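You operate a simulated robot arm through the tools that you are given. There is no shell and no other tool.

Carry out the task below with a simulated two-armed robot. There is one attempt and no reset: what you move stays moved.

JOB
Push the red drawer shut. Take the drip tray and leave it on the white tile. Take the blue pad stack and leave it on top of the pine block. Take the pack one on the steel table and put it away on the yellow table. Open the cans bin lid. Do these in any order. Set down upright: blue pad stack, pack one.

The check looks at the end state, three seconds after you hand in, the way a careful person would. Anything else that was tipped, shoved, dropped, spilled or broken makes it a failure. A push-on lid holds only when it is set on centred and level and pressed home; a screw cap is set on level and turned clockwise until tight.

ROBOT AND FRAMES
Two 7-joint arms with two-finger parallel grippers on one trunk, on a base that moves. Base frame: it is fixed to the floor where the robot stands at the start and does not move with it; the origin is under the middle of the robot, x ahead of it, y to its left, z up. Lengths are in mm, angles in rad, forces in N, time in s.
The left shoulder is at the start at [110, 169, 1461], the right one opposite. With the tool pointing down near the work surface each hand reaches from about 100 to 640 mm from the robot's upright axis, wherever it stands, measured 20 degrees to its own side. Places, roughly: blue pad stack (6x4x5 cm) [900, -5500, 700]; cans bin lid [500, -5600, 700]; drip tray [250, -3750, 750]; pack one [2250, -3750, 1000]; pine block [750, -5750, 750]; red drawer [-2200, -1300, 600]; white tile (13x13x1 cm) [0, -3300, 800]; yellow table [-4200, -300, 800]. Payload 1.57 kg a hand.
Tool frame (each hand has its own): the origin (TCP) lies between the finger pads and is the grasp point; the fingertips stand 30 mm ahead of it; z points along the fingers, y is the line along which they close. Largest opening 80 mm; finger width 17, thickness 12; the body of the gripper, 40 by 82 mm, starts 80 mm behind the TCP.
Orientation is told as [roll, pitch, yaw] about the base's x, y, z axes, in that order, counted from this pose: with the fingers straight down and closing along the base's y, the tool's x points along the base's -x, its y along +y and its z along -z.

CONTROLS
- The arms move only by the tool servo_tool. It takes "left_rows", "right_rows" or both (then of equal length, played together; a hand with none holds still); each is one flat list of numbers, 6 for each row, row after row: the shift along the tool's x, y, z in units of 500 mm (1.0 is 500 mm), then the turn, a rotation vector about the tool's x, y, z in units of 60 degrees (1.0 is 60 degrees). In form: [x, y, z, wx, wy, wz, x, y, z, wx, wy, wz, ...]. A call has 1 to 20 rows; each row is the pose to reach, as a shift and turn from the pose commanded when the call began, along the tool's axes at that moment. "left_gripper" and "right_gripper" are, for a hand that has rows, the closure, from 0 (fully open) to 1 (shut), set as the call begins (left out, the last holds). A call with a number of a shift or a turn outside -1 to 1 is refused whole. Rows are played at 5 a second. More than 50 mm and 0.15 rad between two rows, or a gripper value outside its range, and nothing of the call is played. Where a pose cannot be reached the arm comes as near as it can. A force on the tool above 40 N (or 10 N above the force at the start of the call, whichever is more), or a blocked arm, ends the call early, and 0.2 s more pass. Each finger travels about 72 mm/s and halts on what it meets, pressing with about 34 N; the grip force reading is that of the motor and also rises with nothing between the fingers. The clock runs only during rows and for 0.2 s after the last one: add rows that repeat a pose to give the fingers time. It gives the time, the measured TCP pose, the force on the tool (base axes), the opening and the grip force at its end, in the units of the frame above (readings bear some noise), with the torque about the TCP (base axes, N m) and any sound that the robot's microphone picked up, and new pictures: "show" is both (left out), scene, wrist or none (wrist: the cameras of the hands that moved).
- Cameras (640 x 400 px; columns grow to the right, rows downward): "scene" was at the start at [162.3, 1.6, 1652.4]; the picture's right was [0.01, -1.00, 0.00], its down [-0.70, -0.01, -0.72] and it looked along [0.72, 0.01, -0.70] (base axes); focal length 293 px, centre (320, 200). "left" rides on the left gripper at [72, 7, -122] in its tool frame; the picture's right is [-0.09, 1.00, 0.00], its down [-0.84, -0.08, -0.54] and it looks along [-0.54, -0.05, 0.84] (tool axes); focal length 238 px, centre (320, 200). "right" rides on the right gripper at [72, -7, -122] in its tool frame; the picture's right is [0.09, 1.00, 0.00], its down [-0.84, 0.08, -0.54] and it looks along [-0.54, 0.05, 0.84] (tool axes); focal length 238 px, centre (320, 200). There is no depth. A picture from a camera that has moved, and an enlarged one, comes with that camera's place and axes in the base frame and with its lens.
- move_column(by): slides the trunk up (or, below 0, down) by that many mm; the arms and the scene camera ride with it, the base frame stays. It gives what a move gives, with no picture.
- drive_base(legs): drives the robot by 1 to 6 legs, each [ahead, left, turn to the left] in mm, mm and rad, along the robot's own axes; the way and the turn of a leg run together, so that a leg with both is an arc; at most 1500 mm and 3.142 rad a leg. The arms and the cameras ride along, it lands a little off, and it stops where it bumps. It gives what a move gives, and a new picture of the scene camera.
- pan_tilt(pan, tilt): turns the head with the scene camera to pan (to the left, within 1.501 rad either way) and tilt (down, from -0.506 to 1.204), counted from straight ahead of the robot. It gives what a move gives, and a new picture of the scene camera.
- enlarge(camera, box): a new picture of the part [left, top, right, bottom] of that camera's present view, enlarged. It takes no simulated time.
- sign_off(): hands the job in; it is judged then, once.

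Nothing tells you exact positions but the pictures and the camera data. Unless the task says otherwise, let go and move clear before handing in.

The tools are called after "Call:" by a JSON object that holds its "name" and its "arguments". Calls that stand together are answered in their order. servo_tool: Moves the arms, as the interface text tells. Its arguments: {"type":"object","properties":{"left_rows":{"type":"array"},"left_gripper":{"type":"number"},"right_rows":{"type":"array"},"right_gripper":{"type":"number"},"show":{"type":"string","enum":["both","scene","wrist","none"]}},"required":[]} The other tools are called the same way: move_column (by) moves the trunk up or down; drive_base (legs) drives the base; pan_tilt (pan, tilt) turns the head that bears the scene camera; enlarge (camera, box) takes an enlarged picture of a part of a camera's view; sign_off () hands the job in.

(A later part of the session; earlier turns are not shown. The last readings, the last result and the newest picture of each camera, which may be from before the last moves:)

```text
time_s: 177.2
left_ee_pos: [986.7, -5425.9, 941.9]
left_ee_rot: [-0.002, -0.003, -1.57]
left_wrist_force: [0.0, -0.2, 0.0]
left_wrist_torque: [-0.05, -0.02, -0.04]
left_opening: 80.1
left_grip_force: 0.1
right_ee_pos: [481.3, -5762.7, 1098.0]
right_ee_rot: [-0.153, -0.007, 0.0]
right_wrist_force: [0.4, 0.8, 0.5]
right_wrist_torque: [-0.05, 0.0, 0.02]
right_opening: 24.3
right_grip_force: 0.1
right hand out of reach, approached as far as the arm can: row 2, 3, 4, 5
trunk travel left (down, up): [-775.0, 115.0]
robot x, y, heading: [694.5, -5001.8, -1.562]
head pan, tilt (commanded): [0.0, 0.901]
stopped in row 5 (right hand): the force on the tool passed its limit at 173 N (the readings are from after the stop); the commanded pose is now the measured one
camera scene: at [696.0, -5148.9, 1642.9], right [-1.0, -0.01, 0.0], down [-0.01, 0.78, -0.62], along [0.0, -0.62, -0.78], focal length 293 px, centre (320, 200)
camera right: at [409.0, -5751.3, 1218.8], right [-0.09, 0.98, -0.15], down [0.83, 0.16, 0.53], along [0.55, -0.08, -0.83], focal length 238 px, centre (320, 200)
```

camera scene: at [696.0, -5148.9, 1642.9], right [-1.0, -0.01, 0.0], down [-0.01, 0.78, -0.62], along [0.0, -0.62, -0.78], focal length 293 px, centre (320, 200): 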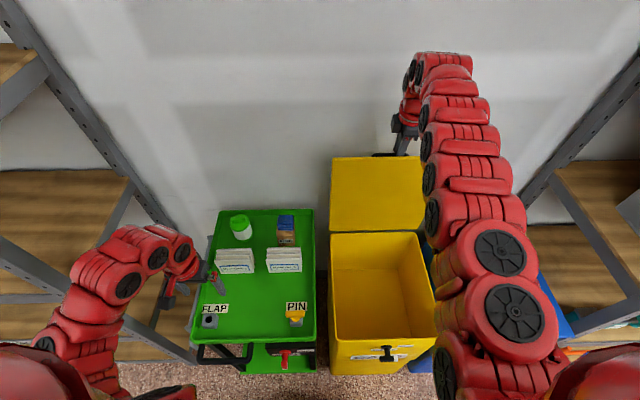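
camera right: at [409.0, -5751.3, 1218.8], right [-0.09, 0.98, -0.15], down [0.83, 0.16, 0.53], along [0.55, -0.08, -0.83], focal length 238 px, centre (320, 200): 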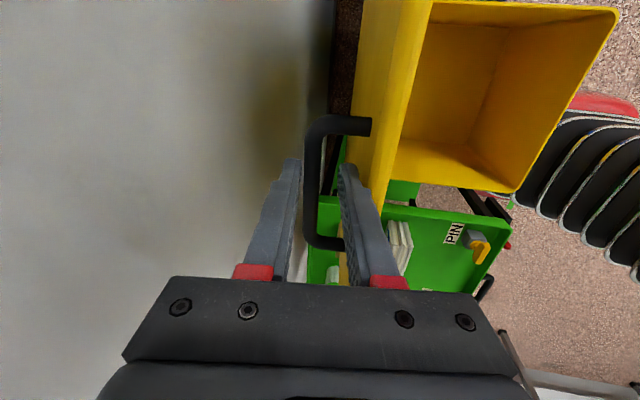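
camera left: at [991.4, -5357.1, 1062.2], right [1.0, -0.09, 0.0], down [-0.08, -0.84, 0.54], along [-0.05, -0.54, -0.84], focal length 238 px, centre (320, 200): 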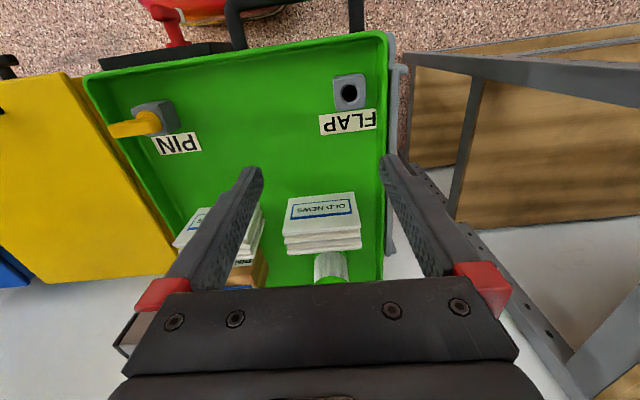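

The hand popped free; force is zero and the lid remains upright. I'll lift the whole trunk 60 mm so the fingers clear the lid vertically.

Call:
{"name": "move_column", "arguments": {"by": 60}}

Call:
{"name": "pan_tilt", "arguments": {"pan": 0.0, "tilt": 0.75}}

Call:
{"name": "enlarge", "arguments": {"camera": "scene", "box": [310, 60, 480, 260]}}

Call:
{"name": "enlarge", "arguments": {"camera": "right", "box": [0, 0, 640, 400]}}

```text
time_s: 178.2
left_ee_pos: [985.0, -5429.9, 999.7]
left_ee_rot: [-0.001, 0.0, -1.569]
left_wrist_force: [0.2, -0.5, 0.2]
left_wrist_torque: [-0.02, 0.0, 0.01]
left_opening: 80.1
left_grip_force: 0.1
right_ee_pos: [480.0, -5767.3, 1155.0]
right_ee_rot: [-0.151, -0.01, -0.003]
right_wrist_force: [-0.4, 0.4, -1.0]
right_wrist_torque: [0.03, 0.01, 0.0]
right_opening: 23.9
right_grip_force: 0.1
trunk travel left (down, up): [-835.0, 55.0]
robot x, y, heading: [691.6, -4999.8, -1.566]
head pan, tilt (commanded): [0.0, 0.901]
```

```text
time_s: 178.8
left_ee_pos: [985.2, -5430.6, 1000.1]
left_ee_rot: [-0.001, -0.001, -1.569]
left_wrist_force: [0.1, 0.1, -0.5]
left_wrist_torque: [-0.04, 0.01, 0.0]
left_opening: 79.9
left_grip_force: 0.1
right_ee_pos: [478.4, -5767.6, 1155.4]
right_ee_rot: [-0.149, -0.009, -0.002]
right_wrist_force: [-0.7, 0.1, 0.1]
right_wrist_torque: [-0.01, -0.01, 0.02]
right_opening: 24.0
right_grip_force: 0.1
trunk travel left (down, up): [-835.0, 55.0]
robot x, y, heading: [693.5, -5002.6, -1.565]
head pan, tilt (commanded): [0.0, 0.75]
camera scene: at [694.4, -5163.2, 1714.2], right [-1.0, -0.01, 0.0], down [0.0, 0.68, -0.73], along [0.0, -0.73, -0.68], focal length 293 px, centre (320, 200)
```

scene: 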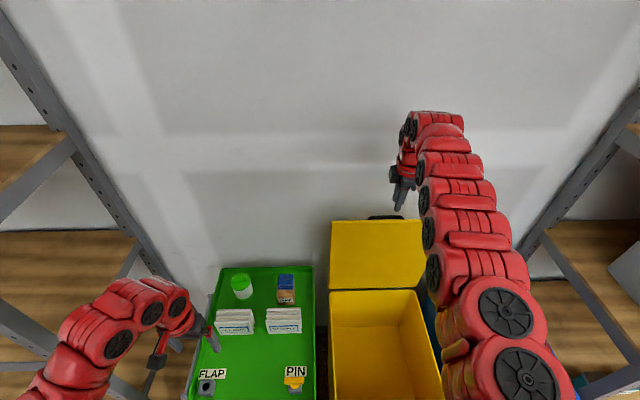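

```text
2.00 times, centred on (395, 160) of scene
camera zoom: at [694.4, -5163.2, 1714.2], right [-1.0, -0.01, 0.0], down [0.0, 0.68, -0.73], along [0.0, -0.73, -0.68], focal length 585 px, centre (170, 280)
```

zoom: 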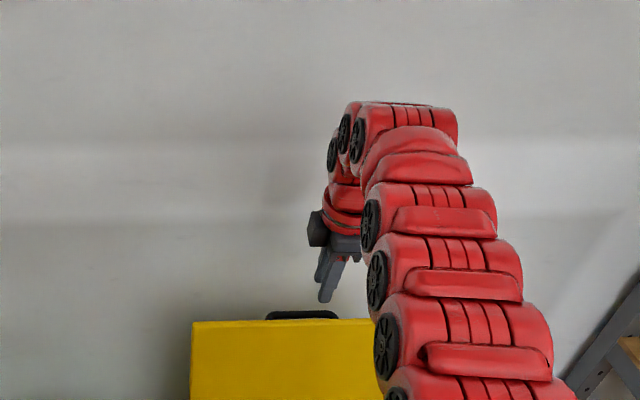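

```text
1.00 times, centred on (320, 200) of right (not enlarged: the box is as wide or as high as the picture)
camera zoom: at [407.4, -5756.3, 1275.4], right [-0.09, 0.98, -0.15], down [0.83, 0.16, 0.53], along [0.55, -0.08, -0.83], focal length 238 px, centre (320, 200)
```

zoom: 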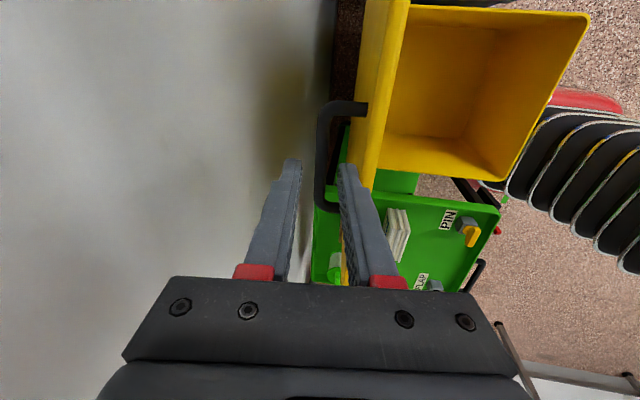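

The lid stays up by itself. To be sure it is fully open, I'll move the hand over to the front side and nudge it back against its stop.

Call:
{"name": "servo_tool", "arguments": {"right_rows": [0, 0.064, -0.01, 0, 0, 0, 0, 0.128, -0.02, 0, 0, 0, 0, 0.193, -0.029, 0, 0, 0, 0, 0.257, -0.039, 0, 0, 0], "right_gripper": 1, "show": "none"}}

Call:
{"name": "servo_tool", "arguments": {"right_rows": [0, 0.013, 0.08, 0, 0, 0, 0, 0.026, 0.16, 0, 0, 0, 0, 0.03, 0.23, 0, 0, 0, 0, 0.03, 0.23, 0, 0, 0], "show": "both"}}

```text
time_s: 179.2
left_ee_pos: [987.0, -5427.6, 1000.1]
left_ee_rot: [-0.002, -0.001, -1.569]
left_wrist_force: [-0.3, 0.4, 0.3]
left_wrist_torque: [-0.01, -0.01, 0.01]
left_opening: 80.1
left_grip_force: 0.0
right_ee_pos: [509.1, -5730.0, 1130.2]
right_ee_rot: [-0.038, -0.068, 0.023]
right_wrist_force: [0.0, 2.3, 10.6]
right_wrist_torque: [0.02, 0.08, 0.11]
right_opening: 0.2
right_grip_force: 11.9
trunk travel left (down, up): [-835.0, 55.0]
robot x, y, heading: [694.2, -5001.3, -1.565]
head pan, tilt (commanded): [0.0, 0.75]
stopped in row 1 (right hand): the force on the tool passed its limit at 200 N (the readings are from after the stop); the commanded pose is now the measured one
```

```text
time_s: 179.4
left_ee_pos: [985.8, -5430.0, 1000.7]
left_ee_rot: [-0.001, -0.001, -1.569]
left_wrist_force: [-0.1, 0.1, -0.3]
left_wrist_torque: [-0.03, 0.0, -0.02]
left_opening: 79.9
left_grip_force: 0.0
right_ee_pos: [510.1, -5738.2, 1131.5]
right_ee_rot: [-0.056, -0.07, 0.026]
right_wrist_force: [4.2, -1.3, 8.6]
right_wrist_torque: [-0.01, -0.09, -0.06]
right_opening: 0.1
right_grip_force: 21.2
trunk travel left (down, up): [-835.0, 55.0]
robot x, y, heading: [693.9, -5000.7, -1.568]
head pan, tilt (commanded): [0.0, 0.75]
stopped in row 1 (right hand): the force on the tool passed its limit at 80 N (the readings are from after the stop); the commanded pose is now the measured one
camera scene: at [694.7, -5161.9, 1714.3], right [-1.0, -0.01, 0.0], down [-0.01, 0.68, -0.73], along [0.01, -0.73, -0.68], focal length 293 px, centre (320, 200)
camera right: at [430.6, -5740.0, 1247.3], right [-0.11, 0.99, -0.06], down [0.79, 0.13, 0.6], along [0.6, 0.02, -0.8], focal length 238 px, centre (320, 200)
```

scene: 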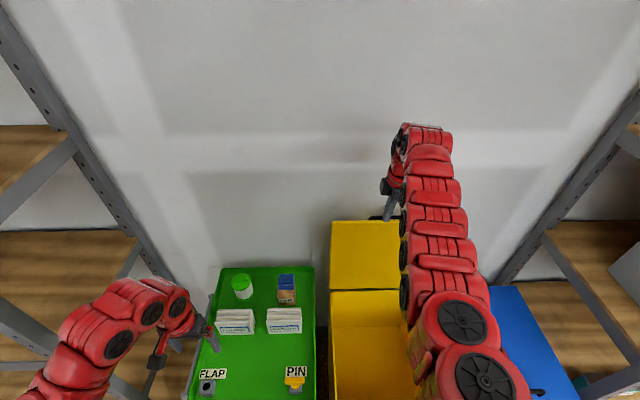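
right: 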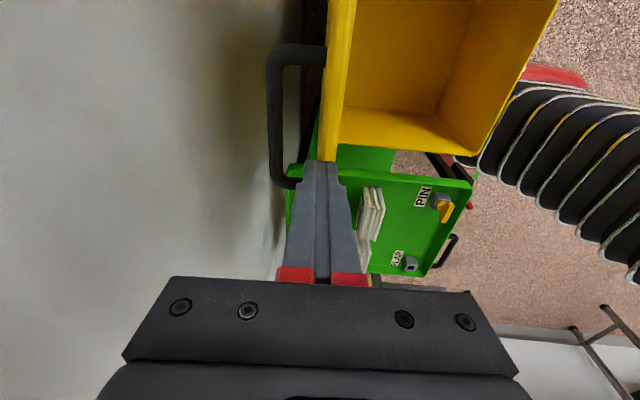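

Unexpected jolts happened while the arm shifted posture; the fingertips now touch the lid's top edge. I'll move carefully upward in small steps.

Call:
{"name": "servo_tool", "arguments": {"right_rows": [0, 0, -0.02, 0, 0, 0, 0, 0, -0.04, 0, 0, 0, 0, 0, -0.06, 0, 0, 0], "show": "none"}}

Call:
{"name": "enlarge", "arguments": {"camera": "scene", "box": [300, 100, 480, 320]}}

Call:
{"name": "enlarge", "arguments": {"camera": "right", "box": [0, 0, 640, 400]}}

```text
time_s: 180.2
left_ee_pos: [986.8, -5430.4, 1000.0]
left_ee_rot: [-0.002, 0.0, -1.57]
left_wrist_force: [0.2, 0.0, -1.0]
left_wrist_torque: [-0.03, -0.01, -0.02]
left_opening: 79.9
left_grip_force: 0.0
right_ee_pos: [506.7, -5736.3, 1160.2]
right_ee_rot: [-0.053, -0.07, 0.024]
right_wrist_force: [0.5, 1.2, -1.1]
right_wrist_torque: [0.01, -0.01, 0.03]
right_opening: 0.0
right_grip_force: 21.2
trunk travel left (down, up): [-835.0, 55.0]
robot x, y, heading: [691.2, -5000.2, -1.562]
head pan, tilt (commanded): [0.0, 0.75]
```

```text
1.82 times, centred on (390, 210) of scene
camera zoom: at [695.0, -5163.6, 1714.2], right [-1.0, -0.01, 0.0], down [-0.01, 0.68, -0.73], along [0.01, -0.73, -0.68], focal length 532 px, centre (193, 182)
```

zoom: 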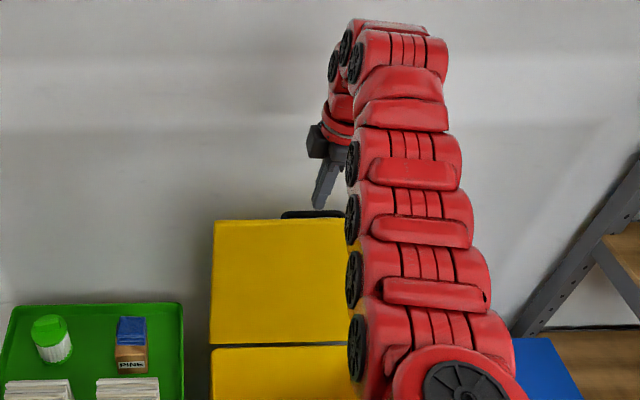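

```text
1.00 times, centred on (320, 200) of right (not enlarged: the box is as wide or as high as the picture)
camera zoom: at [427.6, -5739.5, 1275.9], right [-0.11, 0.99, -0.06], down [0.79, 0.12, 0.59], along [0.6, 0.02, -0.8], focal length 238 px, centre (320, 200)
```

zoom: 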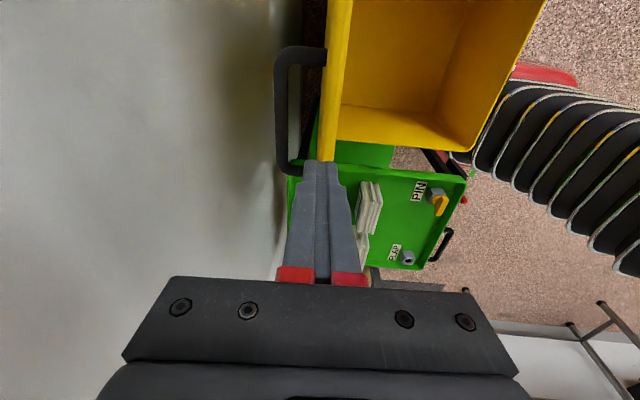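

The hand is clear at z=1160 and the lid stands at ≈91°. I'll move north in small steps and watch the response.

Call:
{"name": "servo_tool", "arguments": {"right_rows": [0, 0.03, 0, 0, 0, 0, 0, 0.06, 0, 0, 0, 0, 0, 0.09, 0, 0, 0, 0], "show": "none"}}

```text
time_s: 181.1
left_ee_pos: [986.2, -5431.0, 999.4]
left_ee_rot: [0.0, 0.001, -1.568]
left_wrist_force: [0.0, 1.0, 0.6]
left_wrist_torque: [0.0, 0.01, -0.01]
left_opening: 79.9
left_grip_force: 0.0
right_ee_pos: [504.8, -5691.0, 1157.6]
right_ee_rot: [-0.053, -0.069, 0.022]
right_wrist_force: [-1.1, -0.9, 0.1]
right_wrist_torque: [0.0, -0.01, -0.01]
right_opening: 0.0
right_grip_force: 21.5
trunk travel left (down, up): [-835.0, 55.0]
robot x, y, heading: [692.8, -5003.1, -1.563]
head pan, tilt (commanded): [0.0, 0.75]
```

Call:
{"name": "servo_tool", "arguments": {"right_rows": [0, 0.03, 0, 0, 0, 0, 0, 0.06, 0, 0, 0, 0, 0, 0.08, 0, 0, 0, 0], "show": "none"}}

Call:
{"name": "move_column", "arguments": {"by": -100}}

Call:
{"name": "pan_tilt", "arguments": {"pan": 0.0, "tilt": 0.85}}

Call:
{"name": "enlarge", "arguments": {"camera": "right", "box": [0, 0, 640, 400]}}

```text
time_s: 181.8
left_ee_pos: [985.4, -5430.5, 999.1]
left_ee_rot: [0.0, -0.001, -1.57]
left_wrist_force: [0.5, 0.0, 0.6]
left_wrist_torque: [0.03, -0.02, -0.02]
left_opening: 80.2
left_grip_force: 0.1
right_ee_pos: [505.3, -5661.6, 1154.9]
right_ee_rot: [-0.052, -0.069, 0.025]
right_wrist_force: [-0.4, -0.3, -0.3]
right_wrist_torque: [-0.03, 0.0, -0.01]
right_opening: 0.0
right_grip_force: 21.4
right hand out of reach, approached as far as the arm can: row 3
trunk travel left (down, up): [-835.0, 55.0]
robot x, y, heading: [693.8, -5000.5, -1.566]
head pan, tilt (commanded): [0.0, 0.75]
```

```text
time_s: 183.2
left_ee_pos: [987.0, -5429.6, 900.2]
left_ee_rot: [-0.001, 0.0, -1.568]
left_wrist_force: [0.6, 0.2, 1.4]
left_wrist_torque: [-0.01, 0.03, 0.02]
left_opening: 80.1
left_grip_force: 0.0
right_ee_pos: [505.4, -5660.1, 1056.4]
right_ee_rot: [-0.052, -0.07, 0.022]
right_wrist_force: [0.7, 1.0, -0.1]
right_wrist_torque: [-0.01, 0.02, 0.01]
right_opening: 0.2
right_grip_force: 21.0
trunk travel left (down, up): [-735.0, 155.0]
robot x, y, heading: [693.9, -4998.7, -1.559]
head pan, tilt (commanded): [0.0, 0.75]
```

```text
time_s: 183.8
left_ee_pos: [986.8, -5430.8, 899.4]
left_ee_rot: [-0.001, 0.001, -1.569]
left_wrist_force: [-0.4, -0.2, -0.4]
left_wrist_torque: [-0.05, -0.02, 0.02]
left_opening: 79.8
left_grip_force: 0.0
right_ee_pos: [504.8, -5661.0, 1057.2]
right_ee_rot: [-0.052, -0.069, 0.023]
right_wrist_force: [0.3, -0.7, 0.1]
right_wrist_torque: [-0.01, 0.01, 0.0]
right_opening: 0.2
right_grip_force: 21.6
trunk travel left (down, up): [-735.0, 155.0]
robot x, y, heading: [692.6, -5003.6, -1.563]
head pan, tilt (commanded): [0.0, 0.85]
camera scene: at [694.9, -5158.7, 1606.3], right [-1.0, -0.01, 0.0], down [-0.01, 0.75, -0.66], along [0.01, -0.66, -0.75], focal length 293 px, centre (320, 200)
```

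scene: 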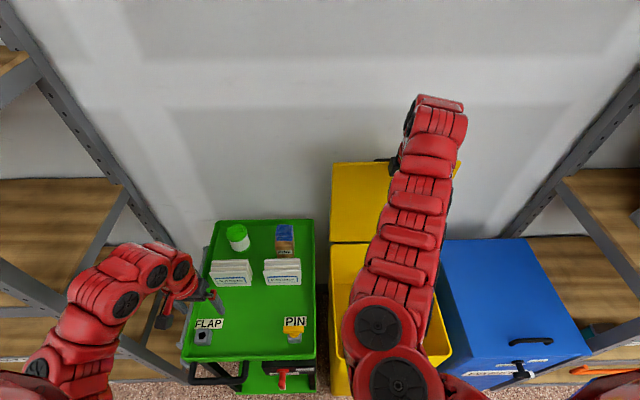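

```text
1.00 times, centred on (320, 200) of right (not enlarged: the box is as wide or as high as the picture)
camera zoom: at [425.8, -5664.2, 1172.0], right [-0.11, 0.99, -0.06], down [0.79, 0.12, 0.59], along [0.6, 0.02, -0.8], focal length 238 px, centre (320, 200)
```

zoom: 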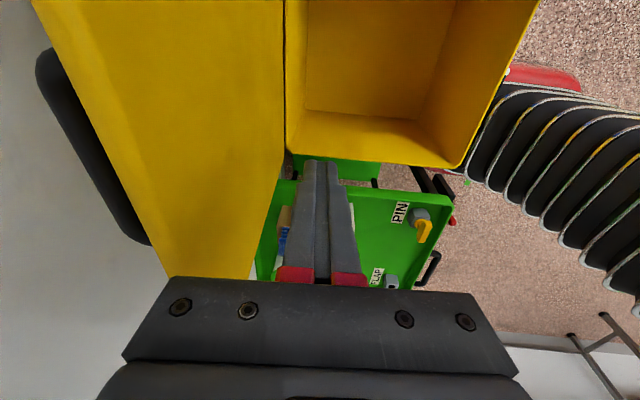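

The hand is in front of the lid. I push it gently back.

Call:
{"name": "servo_tool", "arguments": {"right_rows": [0, -0.04, 0, 0, 0, 0, 0, -0.08, 0, 0, 0, 0, 0, -0.11, 0, 0, 0, 0, 0, -0.135, 0, 0, 0, 0, 0, -0.155, 0, 0, 0, 0, 0, -0.175, 0, 0, 0, 0, 0, -0.195, 0, 0, 0, 0, 0, -0.215, 0, 0, 0, 0], "show": "both"}}

```text
time_s: 185.7
left_ee_pos: [985.7, -5431.4, 899.6]
left_ee_rot: [-0.002, 0.001, -1.57]
left_wrist_force: [0.0, 0.1, 0.2]
left_wrist_torque: [-0.01, -0.02, 0.0]
left_opening: 80.1
left_grip_force: 0.1
right_ee_pos: [507.1, -5740.7, 1060.2]
right_ee_rot: [-0.051, -0.07, 0.024]
right_wrist_force: [0.1, 2.0, 0.1]
right_wrist_torque: [-0.03, 0.04, 0.03]
right_opening: 0.3
right_grip_force: 21.9
right hand out of reach, approached as far as the arm can: row 6, 7, 8
trunk travel left (down, up): [-735.0, 155.0]
robot x, y, heading: [692.7, -5001.6, -1.567]
head pan, tilt (commanded): [0.0, 0.85]
camera scene: at [695.1, -5158.4, 1606.2], right [-1.0, -0.01, 0.0], down [-0.01, 0.75, -0.66], along [0.0, -0.66, -0.75], focal length 293 px, centre (320, 200)
camera right: at [427.4, -5743.8, 1176.0], right [-0.11, 0.99, -0.06], down [0.79, 0.12, 0.59], along [0.6, 0.02, -0.8], focal length 238 px, centre (320, 200)
```

scene: 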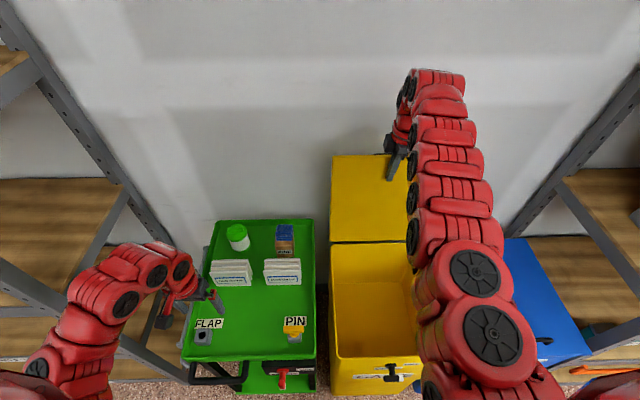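
right: 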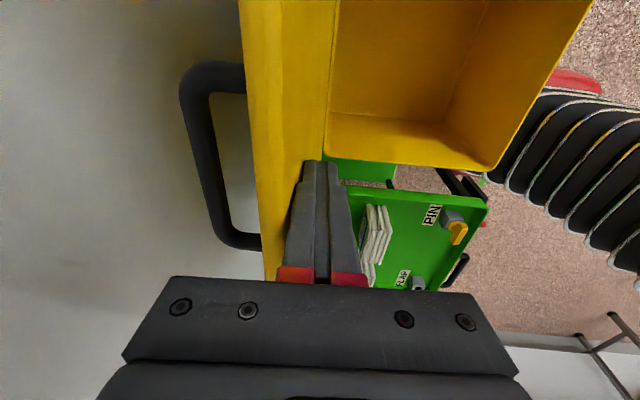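

The lid moved easily back to about 95°. It's clearly open; I'll withdraw the hand north and confirm it stays.

Call:
{"name": "servo_tool", "arguments": {"right_rows": [0, 0.04, 0, 0, 0, 0, 0, 0.08, 0, 0, 0, 0, 0, 0.12, 0, 0, 0, 0, 0, 0.16, 0, 0, 0, 0, 0, 0.2, 0.02, 0, 0, 0, 0, 0.24, 0.06, 0, 0, 0, 0, 0.28, 0.1, 0, 0, 0, 0, 0.34, 0.14, 0, 0, 0], "show": "both"}}

```text
time_s: 187.4
left_ee_pos: [987.3, -5431.2, 899.7]
left_ee_rot: [0.0, 0.001, -1.569]
left_wrist_force: [0.0, 0.1, 0.8]
left_wrist_torque: [0.0, 0.03, 0.01]
left_opening: 79.9
left_grip_force: 0.1
right_ee_pos: [506.1, -5661.2, 1056.7]
right_ee_rot: [-0.053, -0.07, 0.022]
right_wrist_force: [-0.1, 0.2, 0.0]
right_wrist_torque: [0.01, 0.02, 0.01]
right_opening: 0.0
right_grip_force: 21.3
right hand out of reach, approached as far as the arm can: row 5, 6, 7, 8
trunk travel left (down, up): [-735.0, 155.0]
robot x, y, heading: [692.1, -5003.5, -1.562]
head pan, tilt (commanded): [0.0, 0.85]
camera scene: at [695.0, -5158.9, 1606.2], right [-1.0, -0.01, 0.0], down [-0.01, 0.75, -0.66], along [0.01, -0.66, -0.75], focal length 293 px, centre (320, 200)
camera right: at [426.6, -5664.8, 1171.9], right [-0.11, 0.99, -0.06], down [0.79, 0.12, 0.59], along [0.6, 0.02, -0.8], focal length 238 px, centre (320, 200)
```

scene: 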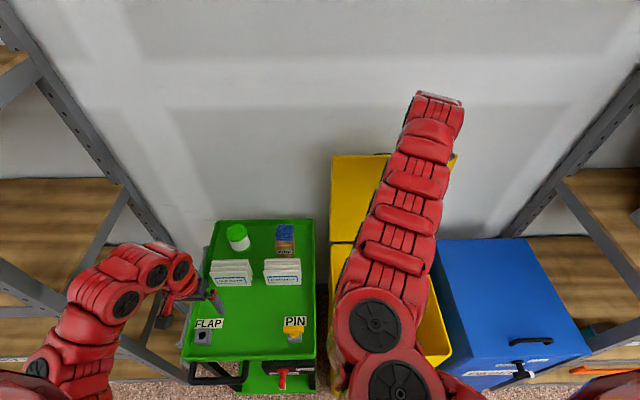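
right: 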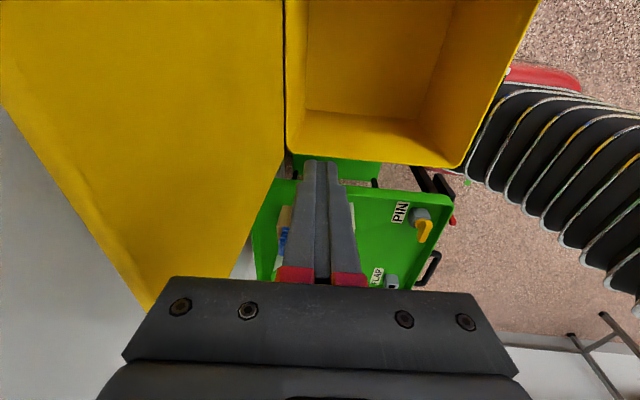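

The lid stays at its new angle. Now I bring the right hand down first (over the open bin), then back north.

Call:
{"name": "servo_tool", "arguments": {"right_rows": [0, 0, 0.08, 0, 0, 0, 0, 0, 0.16, 0, 0, 0, 0, 0.0, 0.24, 0, 0, 0, 0, 0.06, 0.29, 0, 0, 0, 0, 0.14, 0.3, 0, 0, 0, 0, 0.22, 0.3, 0, 0, 0, 0, 0.3, 0.3, 0, 0, 0, 0, 0.38, 0.3, 0, 0, 0, 0, 0.46, 0.3, 0, 0, 0, 0, 0.5, 0.3, 0, 0, 0], "show": "both"}}

```text
time_s: 189.7
left_ee_pos: [987.5, -5430.5, 901.1]
left_ee_rot: [0.0, 0.0, -1.57]
left_wrist_force: [0.7, -0.5, 0.8]
left_wrist_torque: [-0.03, -0.02, 0.01]
left_opening: 80.3
left_grip_force: 0.2
right_ee_pos: [514.7, -5653.6, 923.3]
right_ee_rot: [-0.053, -0.069, 0.025]
right_wrist_force: [0.9, 0.1, 0.4]
right_wrist_torque: [0.03, -0.01, 0.01]
right_opening: 0.0
right_grip_force: 21.2
right hand out of reach, approached as far as the arm can: row 4, 5, 6, 7, 8, 9, 10
trunk travel left (down, up): [-735.0, 155.0]
robot x, y, heading: [696.1, -5002.4, -1.567]
head pan, tilt (commanded): [0.0, 0.85]
camera scene: at [694.8, -5158.8, 1606.2], right [-1.0, -0.01, 0.0], down [-0.01, 0.75, -0.66], along [0.01, -0.66, -0.75], focal length 293 px, centre (320, 200)
camera right: at [435.3, -5656.4, 1039.2], right [-0.11, 0.99, -0.06], down [0.79, 0.12, 0.59], along [0.6, 0.02, -0.8], focal length 238 px, centre (320, 200)
```

scene: 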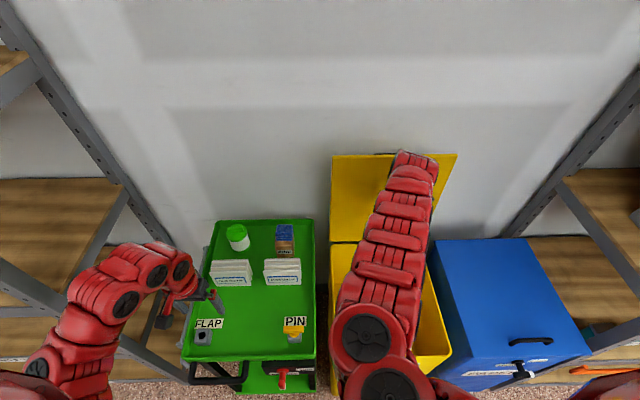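
right: 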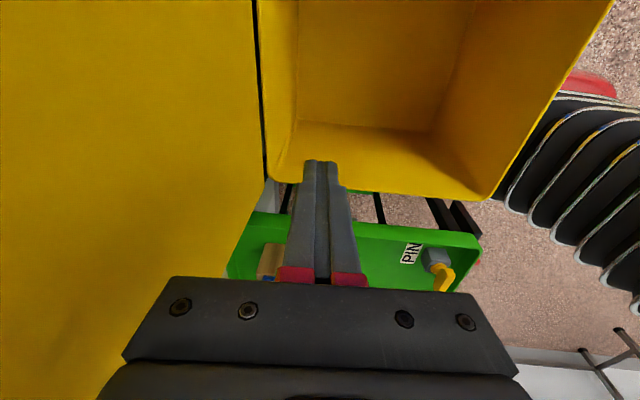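

The wrist rotation is likely the limit. I'll rotate the right hand back to its default yaw in place, then withdraw.

Call:
{"name": "servo_tool", "arguments": {"right_rows": [0, 0, 0, 0, 0, 0.13, 0, 0, 0, 0, 0, 0.26, 0, 0, 0, 0, 0, 0.39, 0, 0, 0, 0, 0, 0.52, 0, 0, 0, 0, 0, 0.65, 0, 0, 0, 0, 0, 0.78], "show": "none"}}

Call:
{"name": "servo_tool", "arguments": {"right_rows": [0, 0, 0, 0, 0, 0.13, 0, 0, 0, 0, 0, 0.26, 0, 0, 0, 0, 0, 0.39, 0, 0, 0, 0, 0, 0.52, 0, 0, 0, 0, 0, 0.65, 0, 0, 0, 0, 0, 0.74], "show": "both"}}

```text
time_s: 191.1
left_ee_pos: [986.1, -5430.8, 899.4]
left_ee_rot: [0.0, 0.001, -1.57]
left_wrist_force: [0.2, -0.4, 1.0]
left_wrist_torque: [0.01, -0.01, 0.01]
left_opening: 80.0
left_grip_force: 0.1
right_ee_pos: [511.4, -5650.1, 922.5]
right_ee_rot: [0.016, -0.085, -0.797]
right_wrist_force: [-1.1, 0.5, -0.4]
right_wrist_torque: [-0.02, -0.05, -0.02]
right_opening: 0.1
right_grip_force: 21.6
trunk travel left (down, up): [-735.0, 155.0]
robot x, y, heading: [693.0, -4999.8, -1.562]
head pan, tilt (commanded): [0.0, 0.85]
```

```text
time_s: 192.4
left_ee_pos: [986.7, -5431.2, 899.4]
left_ee_rot: [0.001, 0.0, -1.569]
left_wrist_force: [0.9, -0.3, -0.4]
left_wrist_torque: [-0.02, -0.01, 0.04]
left_opening: 80.1
left_grip_force: 0.1
right_ee_pos: [512.2, -5650.3, 923.7]
right_ee_rot: [0.072, -0.051, -1.575]
right_wrist_force: [-0.8, -0.4, 0.3]
right_wrist_torque: [0.0, 0.04, 0.0]
right_opening: 0.2
right_grip_force: 21.5
trunk travel left (down, up): [-735.0, 155.0]
robot x, y, heading: [692.4, -5001.1, -1.566]
head pan, tilt (commanded): [0.0, 0.85]
camera scene: at [694.9, -5158.7, 1606.2], right [-1.0, -0.01, 0.0], down [-0.01, 0.75, -0.66], along [0.01, -0.66, -0.75], focal length 293 px, centre (320, 200)
camera right: at [497.3, -5573.4, 1040.7], right [0.99, 0.09, 0.07], down [0.04, -0.81, 0.59], along [0.11, -0.58, -0.81], focal length 238 px, centre (320, 200)
```

scene: 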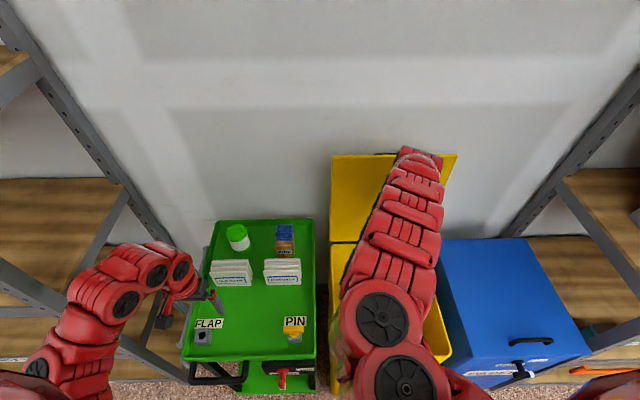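
right: 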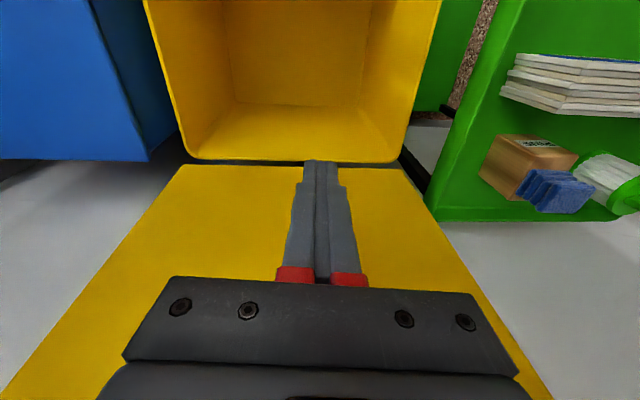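

Call:
{"name": "servo_tool", "arguments": {"right_rows": [0.08, -0.01, 0, -0.01, 0.01, 0, 0.16, -0.02, 0, -0.02, 0.02, 0, 0.24, -0.04, 0, -0.03, 0.03, 0, 0.32, -0.06, 0, -0.05, 0.04, 0, 0.4, -0.08, 0, -0.06, 0.05, 0, 0.44, -0.1, 0, -0.07, 0.05, 0], "show": "both"}}

```text
time_s: 193.8
left_ee_pos: [987.5, -5429.5, 899.4]
left_ee_rot: [0.0, 0.0, -1.569]
left_wrist_force: [0.9, 0.4, 0.1]
left_wrist_torque: [0.01, -0.01, 0.0]
left_opening: 80.1
left_grip_force: 0.1
right_ee_pos: [433.1, -5550.7, 839.9]
right_ee_rot: [0.142, 0.004, -1.565]
right_wrist_force: [-0.2, 0.2, 0.5]
right_wrist_torque: [0.0, -0.03, 0.01]
right_opening: 0.0
right_grip_force: 21.4
right hand out of reach, approached as far as the arm can: row 1, 2, 3, 4, 5, 6
trunk travel left (down, up): [-735.0, 155.0]
robot x, y, heading: [691.1, -4998.0, -1.562]
head pan, tilt (commanded): [0.0, 0.85]
camera scene: at [694.5, -5158.6, 1606.3], right [-1.0, -0.01, 0.0], down [-0.01, 0.75, -0.66], along [0.01, -0.66, -0.75], focal length 293 px, centre (320, 200)
camera right: at [410.0, -5480.5, 960.1], right [0.99, 0.1, 0.14], down [0.0, -0.84, 0.54], along [0.17, -0.53, -0.83], focal length 238 px, centre (320, 200)
```

scene: 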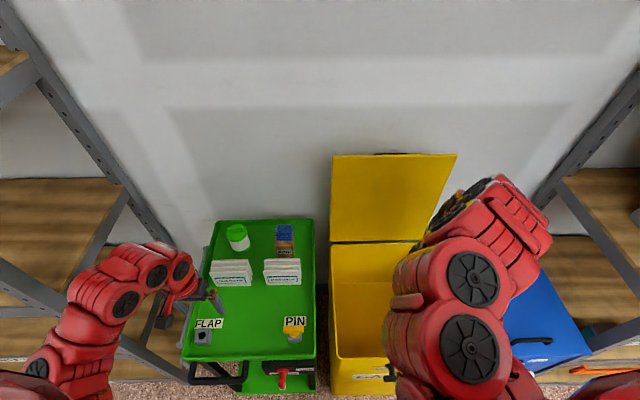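
right: 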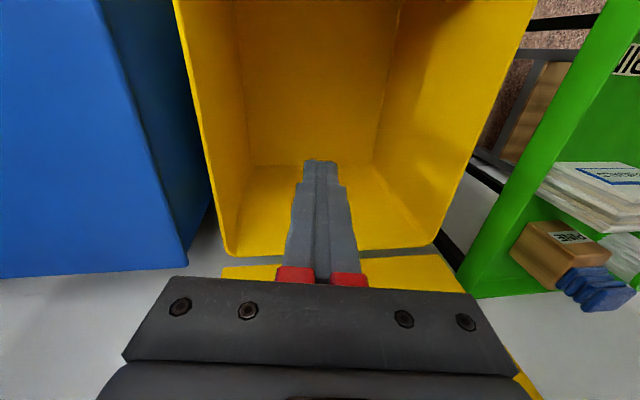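

The lid is clearly open at ~95° and the pads sit on the pine. I'll back the base away and sort out the right arm's posture in free space.

Call:
{"name": "drive_base", "arguments": {"legs": [[-350, 0, 0]]}}

Call:
{"name": "pan_tilt", "arguments": {"pan": 0.0, "tilt": 0.6}}

Call:
{"name": "enlarge", "arguments": {"camera": "scene", "box": [200, 140, 460, 330]}}

```text
time_s: 196.1
left_ee_pos: [982.8, -5084.3, 899.9]
left_ee_rot: [0.0, -0.001, -1.567]
left_wrist_force: [0.0, 0.2, 0.7]
left_wrist_torque: [0.02, -0.03, -0.01]
left_opening: 80.1
left_grip_force: 0.0
right_ee_pos: [431.1, -5205.1, 839.3]
right_ee_rot: [0.141, 0.007, -1.563]
right_wrist_force: [-0.3, -0.8, -0.3]
right_wrist_torque: [-0.02, 0.02, -0.01]
right_opening: 0.0
right_grip_force: 21.0
trunk travel left (down, up): [-735.0, 155.0]
robot x, y, heading: [689.0, -4655.2, -1.559]
head pan, tilt (commanded): [0.0, 0.85]
camera scene: at [692.2, -4812.8, 1606.2], right [-1.0, -0.01, 0.0], down [-0.01, 0.75, -0.66], along [0.01, -0.66, -0.75], focal length 293 px, centre (320, 200)
```

scene: 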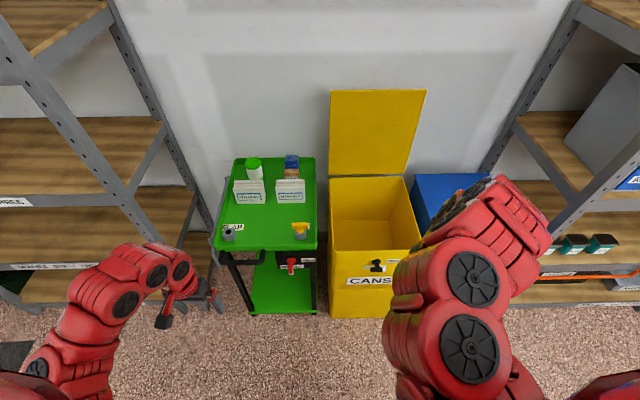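

```text
time_s: 196.9
left_ee_pos: [984.2, -5083.5, 899.6]
left_ee_rot: [0.001, 0.001, -1.568]
left_wrist_force: [0.0, -0.2, -0.3]
left_wrist_torque: [0.0, 0.01, -0.02]
left_opening: 79.8
left_grip_force: 0.2
right_ee_pos: [432.1, -5204.7, 840.6]
right_ee_rot: [0.139, 0.004, -1.564]
right_wrist_force: [0.3, 0.0, -0.2]
right_wrist_torque: [-0.03, -0.02, -0.02]
right_opening: 0.1
right_grip_force: 21.2
trunk travel left (down, up): [-735.0, 155.0]
robot x, y, heading: [691.8, -4651.2, -1.558]
head pan, tilt (commanded): [0.0, 0.6]
camera scene: at [692.3, -4823.0, 1627.1], right [-1.0, -0.01, 0.0], down [-0.01, 0.57, -0.82], along [0.01, -0.82, -0.57], focal length 293 px, centre (320, 200)
```

scene: 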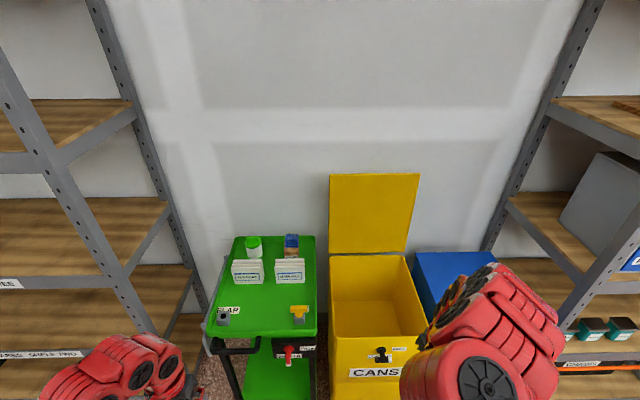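

```text
2.11 times, centred on (330, 235) of scene
camera zoom: at [692.3, -4823.0, 1627.1], right [-1.0, -0.01, 0.0], down [-0.01, 0.57, -0.82], along [0.01, -0.82, -0.57], focal length 616 px, centre (299, 126)
```

zoom: 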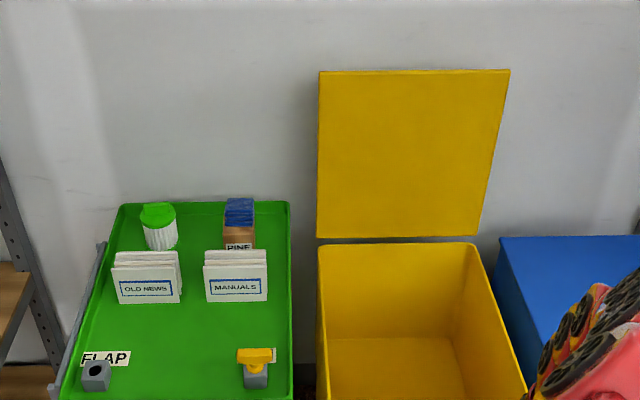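

Both tasks here look done: pads upright on the pine, lid wide open. Now I restore the right arm to a comfortable pose.

Call:
{"name": "servo_tool", "arguments": {"right_rows": [0.03, 0.02, -0.02, 0.03, 0, 0, 0.06, 0.04, -0.04, 0.06, 0, 0, 0.09, 0.06, -0.06, 0.09, 0, 0, 0.12, 0.08, -0.08, 0.11, 0, 0, 0.15, 0.09, -0.1, 0.133, 0, 0, 0.166, 0.102, -0.11, 0.133, 0, 0], "right_gripper": 0, "show": "scene"}}

```text
time_s: 198.3
left_ee_pos: [984.2, -5085.1, 899.8]
left_ee_rot: [-0.001, 0.0, -1.567]
left_wrist_force: [-0.3, -0.5, -0.2]
left_wrist_torque: [0.01, 0.02, -0.03]
left_opening: 80.1
left_grip_force: 0.1
right_ee_pos: [460.0, -5219.9, 838.8]
right_ee_rot: [0.001, 0.006, -1.563]
right_wrist_force: [-0.9, -0.5, 0.1]
right_wrist_torque: [-0.01, 0.01, -0.02]
right_opening: 80.0
right_grip_force: 0.1
right hand out of reach, approached as far as the arm can: row 1, 2, 3, 4, 5, 6
trunk travel left (down, up): [-735.0, 155.0]
robot x, y, heading: [692.4, -4652.6, -1.565]
head pan, tilt (commanded): [0.0, 0.6]
camera scene: at [692.3, -4822.9, 1627.1], right [-1.0, -0.01, 0.0], down [-0.01, 0.57, -0.82], along [0.01, -0.82, -0.57], focal length 293 px, centre (320, 200)
```

scene: 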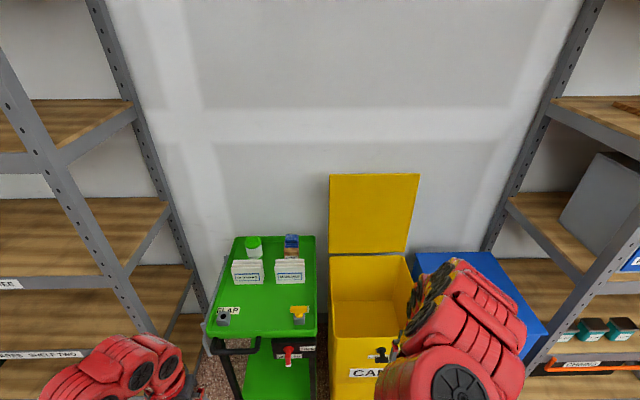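

Call:
{"name": "servo_tool", "arguments": {"right_rows": [0, -0.02, 0.09, 0, 0, 0, 0, -0.04, 0.18, 0, 0, 0, 0, -0.06, 0.27, 0, 0, 0, 0.05, -0.07, 0.34, 0, 0, 0, 0.12, -0.08, 0.36, 0, 0, 0, 0.2, -0.08, 0.36, 0, 0, 0, 0.28, -0.08, 0.36, 0, 0, 0, 0.36, -0.08, 0.36, 0, 0, 0], "show": "scene"}}

```text
time_s: 200.1
left_ee_pos: [983.7, -5083.7, 899.6]
left_ee_rot: [-0.002, 0.001, -1.567]
left_wrist_force: [-0.3, 0.4, -0.6]
left_wrist_torque: [-0.03, 0.01, -0.01]
left_opening: 80.1
left_grip_force: 0.1
right_ee_pos: [413.7, -5041.7, 651.2]
right_ee_rot: [0.003, 0.005, -1.564]
right_wrist_force: [-0.3, 0.6, 0.9]
right_wrist_torque: [0.03, 0.0, 0.01]
right_opening: 80.0
right_grip_force: 0.0
right hand out of reach, approached as far as the arm can: row 8
trunk travel left (down, up): [-735.0, 155.0]
robot x, y, heading: [686.9, -4654.7, -1.562]
head pan, tilt (commanded): [0.0, 0.6]
camera scene: at [692.2, -4821.9, 1627.2], right [-1.0, -0.01, 0.0], down [-0.01, 0.56, -0.83], along [0.01, -0.83, -0.56], focal length 293 px, centre (320, 200)
```

scene: 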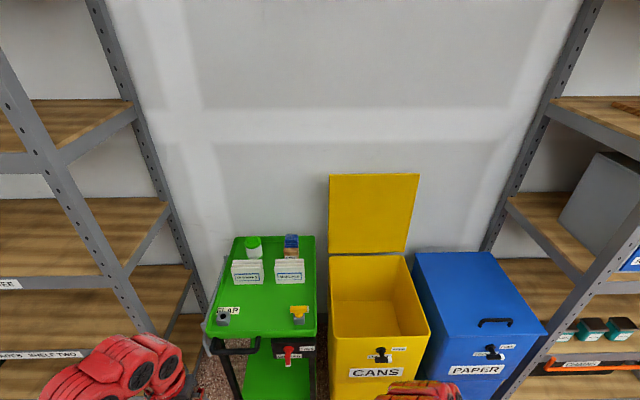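

Call:
{"name": "pan_tilt", "arguments": {"pan": -0.4, "tilt": 1.1}}

```text
time_s: 201.0
left_ee_pos: [984.6, -5083.9, 899.5]
left_ee_rot: [0.001, -0.001, -1.567]
left_wrist_force: [0.2, -0.5, -0.5]
left_wrist_torque: [-0.01, -0.01, -0.02]
left_opening: 79.9
left_grip_force: 0.1
right_ee_pos: [415.2, -5042.0, 651.2]
right_ee_rot: [0.005, 0.007, -1.565]
right_wrist_force: [-0.6, -0.2, -1.1]
right_wrist_torque: [0.01, 0.03, 0.03]
right_opening: 79.9
right_grip_force: 0.0
trunk travel left (down, up): [-735.0, 155.0]
robot x, y, heading: [692.2, -4653.2, -1.558]
head pan, tilt (commanded): [-0.4, 1.1]
camera scene: at [667.5, -4792.8, 1588.6], right [-0.93, 0.38, 0.0], down [0.34, 0.82, -0.45], along [-0.17, -0.42, -0.89], focal length 293 px, centre (320, 200)
```

scene: 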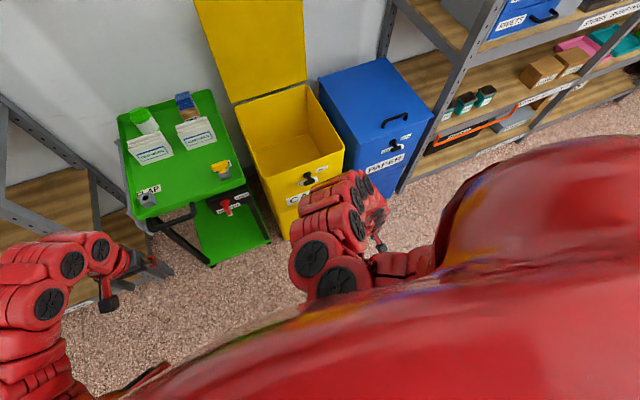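

Posture is mirrored but usable; I'll use the left arm for the rest. Next I drive to the east side of the center table, facing west, to see the drip tray and tile.

Call:
{"name": "drive_base", "arguments": {"legs": [[0, 500, 0], [-850, 0, 0], [0, 0, -1.575]]}}

Call:
{"name": "pan_tilt", "arguments": {"pan": 0.0, "tilt": 0.6}}

```text
time_s: 211.9
left_ee_pos: [758.2, -4091.6, 899.5]
left_ee_rot: [-0.002, 0.001, 3.136]
left_wrist_force: [0.3, -0.5, -0.1]
left_wrist_torque: [-0.04, 0.01, 0.06]
left_opening: 80.0
left_grip_force: 0.1
right_ee_pos: [803.3, -3523.4, 650.6]
right_ee_rot: [0.003, 0.007, 3.14]
right_wrist_force: [0.3, -0.2, 0.5]
right_wrist_torque: [0.01, -0.02, 0.02]
right_opening: 79.9
right_grip_force: 0.0
trunk travel left (down, up): [-735.0, 155.0]
robot x, y, heading: [1189.6, -3800.5, -3.144]
head pan, tilt (commanded): [-0.4, 1.1]
camera scene: at [1051.2, -3776.2, 1588.5], right [0.39, 0.92, 0.0], down [0.82, -0.35, -0.45], along [-0.42, 0.18, -0.89], focal length 293 px, centre (320, 200)
```

scene: 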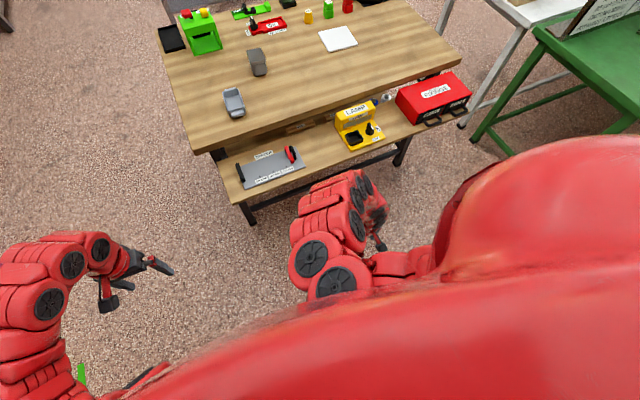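

```text
time_s: 212.8
left_ee_pos: [758.1, -4091.8, 898.8]
left_ee_rot: [-0.001, -0.001, 3.136]
left_wrist_force: [-0.6, -0.4, 0.0]
left_wrist_torque: [-0.01, 0.0, 0.01]
left_opening: 80.2
left_grip_force: 0.1
right_ee_pos: [804.2, -3523.0, 650.1]
right_ee_rot: [0.005, 0.008, 3.14]
right_wrist_force: [0.0, 0.0, -0.3]
right_wrist_torque: [-0.02, -0.01, -0.01]
right_opening: 80.4
right_grip_force: 0.1
trunk travel left (down, up): [-735.0, 155.0]
robot x, y, heading: [1188.8, -3803.6, -3.14]
head pan, tilt (commanded): [0.0, 0.6]
camera scene: at [1021.0, -3800.8, 1627.1], right [0.0, 1.0, 0.0], down [0.57, 0.0, -0.82], along [-0.82, 0.0, -0.57], focal length 293 px, centre (320, 200)
```

scene: 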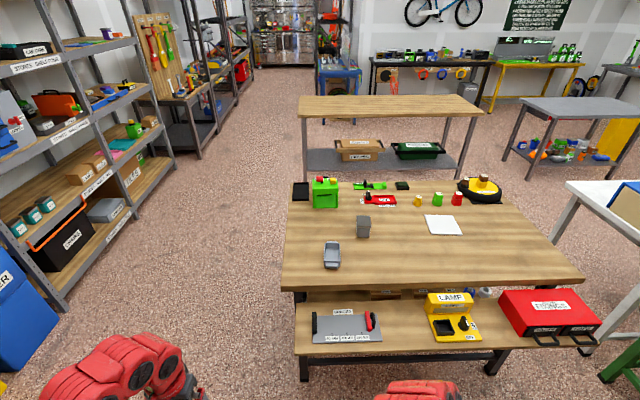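

The table's east side has a lower shelf sticking out, so I'll pick the tray from here and place it on the tile from the west side. Zooming on the tray and tile.

Call:
{"name": "enlarge", "arguments": {"camera": "scene", "box": [290, 170, 490, 290]}}

Call:
{"name": "enlarge", "arguments": {"camera": "scene", "box": [310, 230, 360, 280]}}

```text
3.20 times, centred on (390, 230) of scene
camera zoom: at [1021.0, -3800.8, 1627.1], right [0.0, 1.0, 0.0], down [0.57, 0.0, -0.82], along [-0.82, 0.0, -0.57], focal length 936 px, centre (96, 104)
```

zoom: 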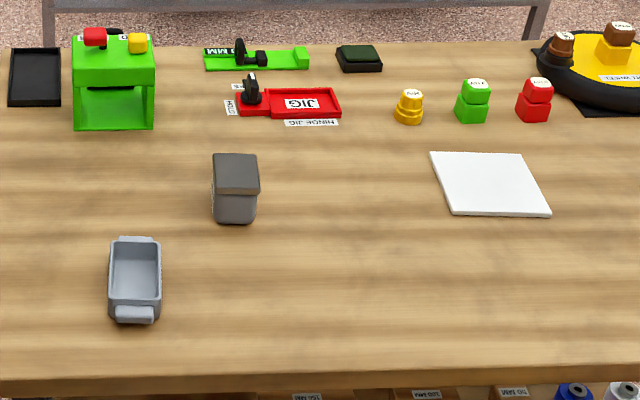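

```text
8.00 times, centred on (335, 255) of scene
camera zoom: at [1021.0, -3800.8, 1627.1], right [0.0, 1.0, 0.0], down [0.57, 0.0, -0.82], along [-0.82, 0.0, -0.57], focal length 2341 px, centre (200, -240)
```

zoom: 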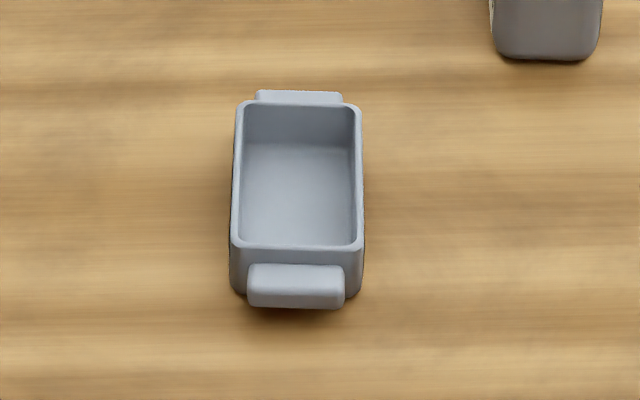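

The tray is empty, about 61 mm wide (y) with end lugs along x, centred near (225,-3754). First I'll get the right arm out of the way by hanging it low and close beside the body.

Call:
{"name": "servo_tool", "arguments": {"right_rows": [0.02, -0.01, 0.08, 0, 0, 0, 0.06, -0.02, 0.15, 0, 0, 0, 0.14, -0.03, 0.2, 0, 0, 0, 0.22, -0.04, 0.22, 0, 0, 0, 0.3, -0.05, 0.24, 0, 0, 0, 0.38, -0.06, 0.26, 0, 0, 0, 0.46, -0.06, 0.28, 0, 0, 0, 0.5, -0.06, 0.3, 0, 0, 0], "show": "none"}}

Call:
{"name": "pan_tilt", "arguments": {"pan": -0.6, "tilt": 1.1}}

```text
time_s: 214.6
left_ee_pos: [757.4, -4091.1, 899.4]
left_ee_rot: [0.001, 0.0, 3.137]
left_wrist_force: [0.5, -0.5, 0.5]
left_wrist_torque: [0.0, 0.02, 0.0]
left_opening: 80.0
left_grip_force: 0.2
right_ee_pos: [1055.4, -3492.6, 502.0]
right_ee_rot: [0.0, 0.007, 3.139]
right_wrist_force: [0.2, 0.0, 0.4]
right_wrist_torque: [0.02, 0.01, 0.01]
right_opening: 80.1
right_grip_force: 0.0
trunk travel left (down, up): [-735.0, 155.0]
robot x, y, heading: [1190.2, -3798.0, -3.139]
head pan, tilt (commanded): [0.0, 0.6]
```

```text
time_s: 215.6
left_ee_pos: [758.5, -4091.6, 900.7]
left_ee_rot: [0.0, -0.001, 3.137]
left_wrist_force: [0.0, 0.4, 0.2]
left_wrist_torque: [0.01, -0.02, 0.02]
left_opening: 80.2
left_grip_force: 0.1
right_ee_pos: [1054.7, -3493.9, 502.7]
right_ee_rot: [0.002, 0.009, 3.139]
right_wrist_force: [-0.5, -0.1, -0.4]
right_wrist_torque: [-0.02, -0.01, 0.02]
right_opening: 80.0
right_grip_force: 0.0
trunk travel left (down, up): [-735.0, 155.0]
robot x, y, heading: [1189.8, -3798.7, -3.146]
head pan, tilt (commanded): [-0.6, 1.1]
camera scene: at [1057.2, -3765.1, 1588.6], right [0.56, 0.83, 0.0], down [0.74, -0.5, -0.45], along [-0.38, 0.26, -0.89], focal length 293 px, centre (320, 200)
```

scene: 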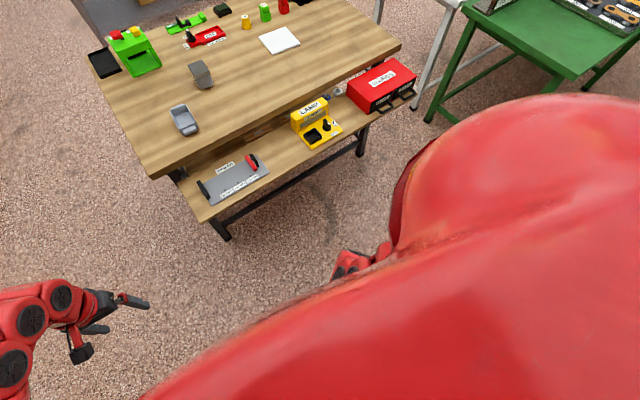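

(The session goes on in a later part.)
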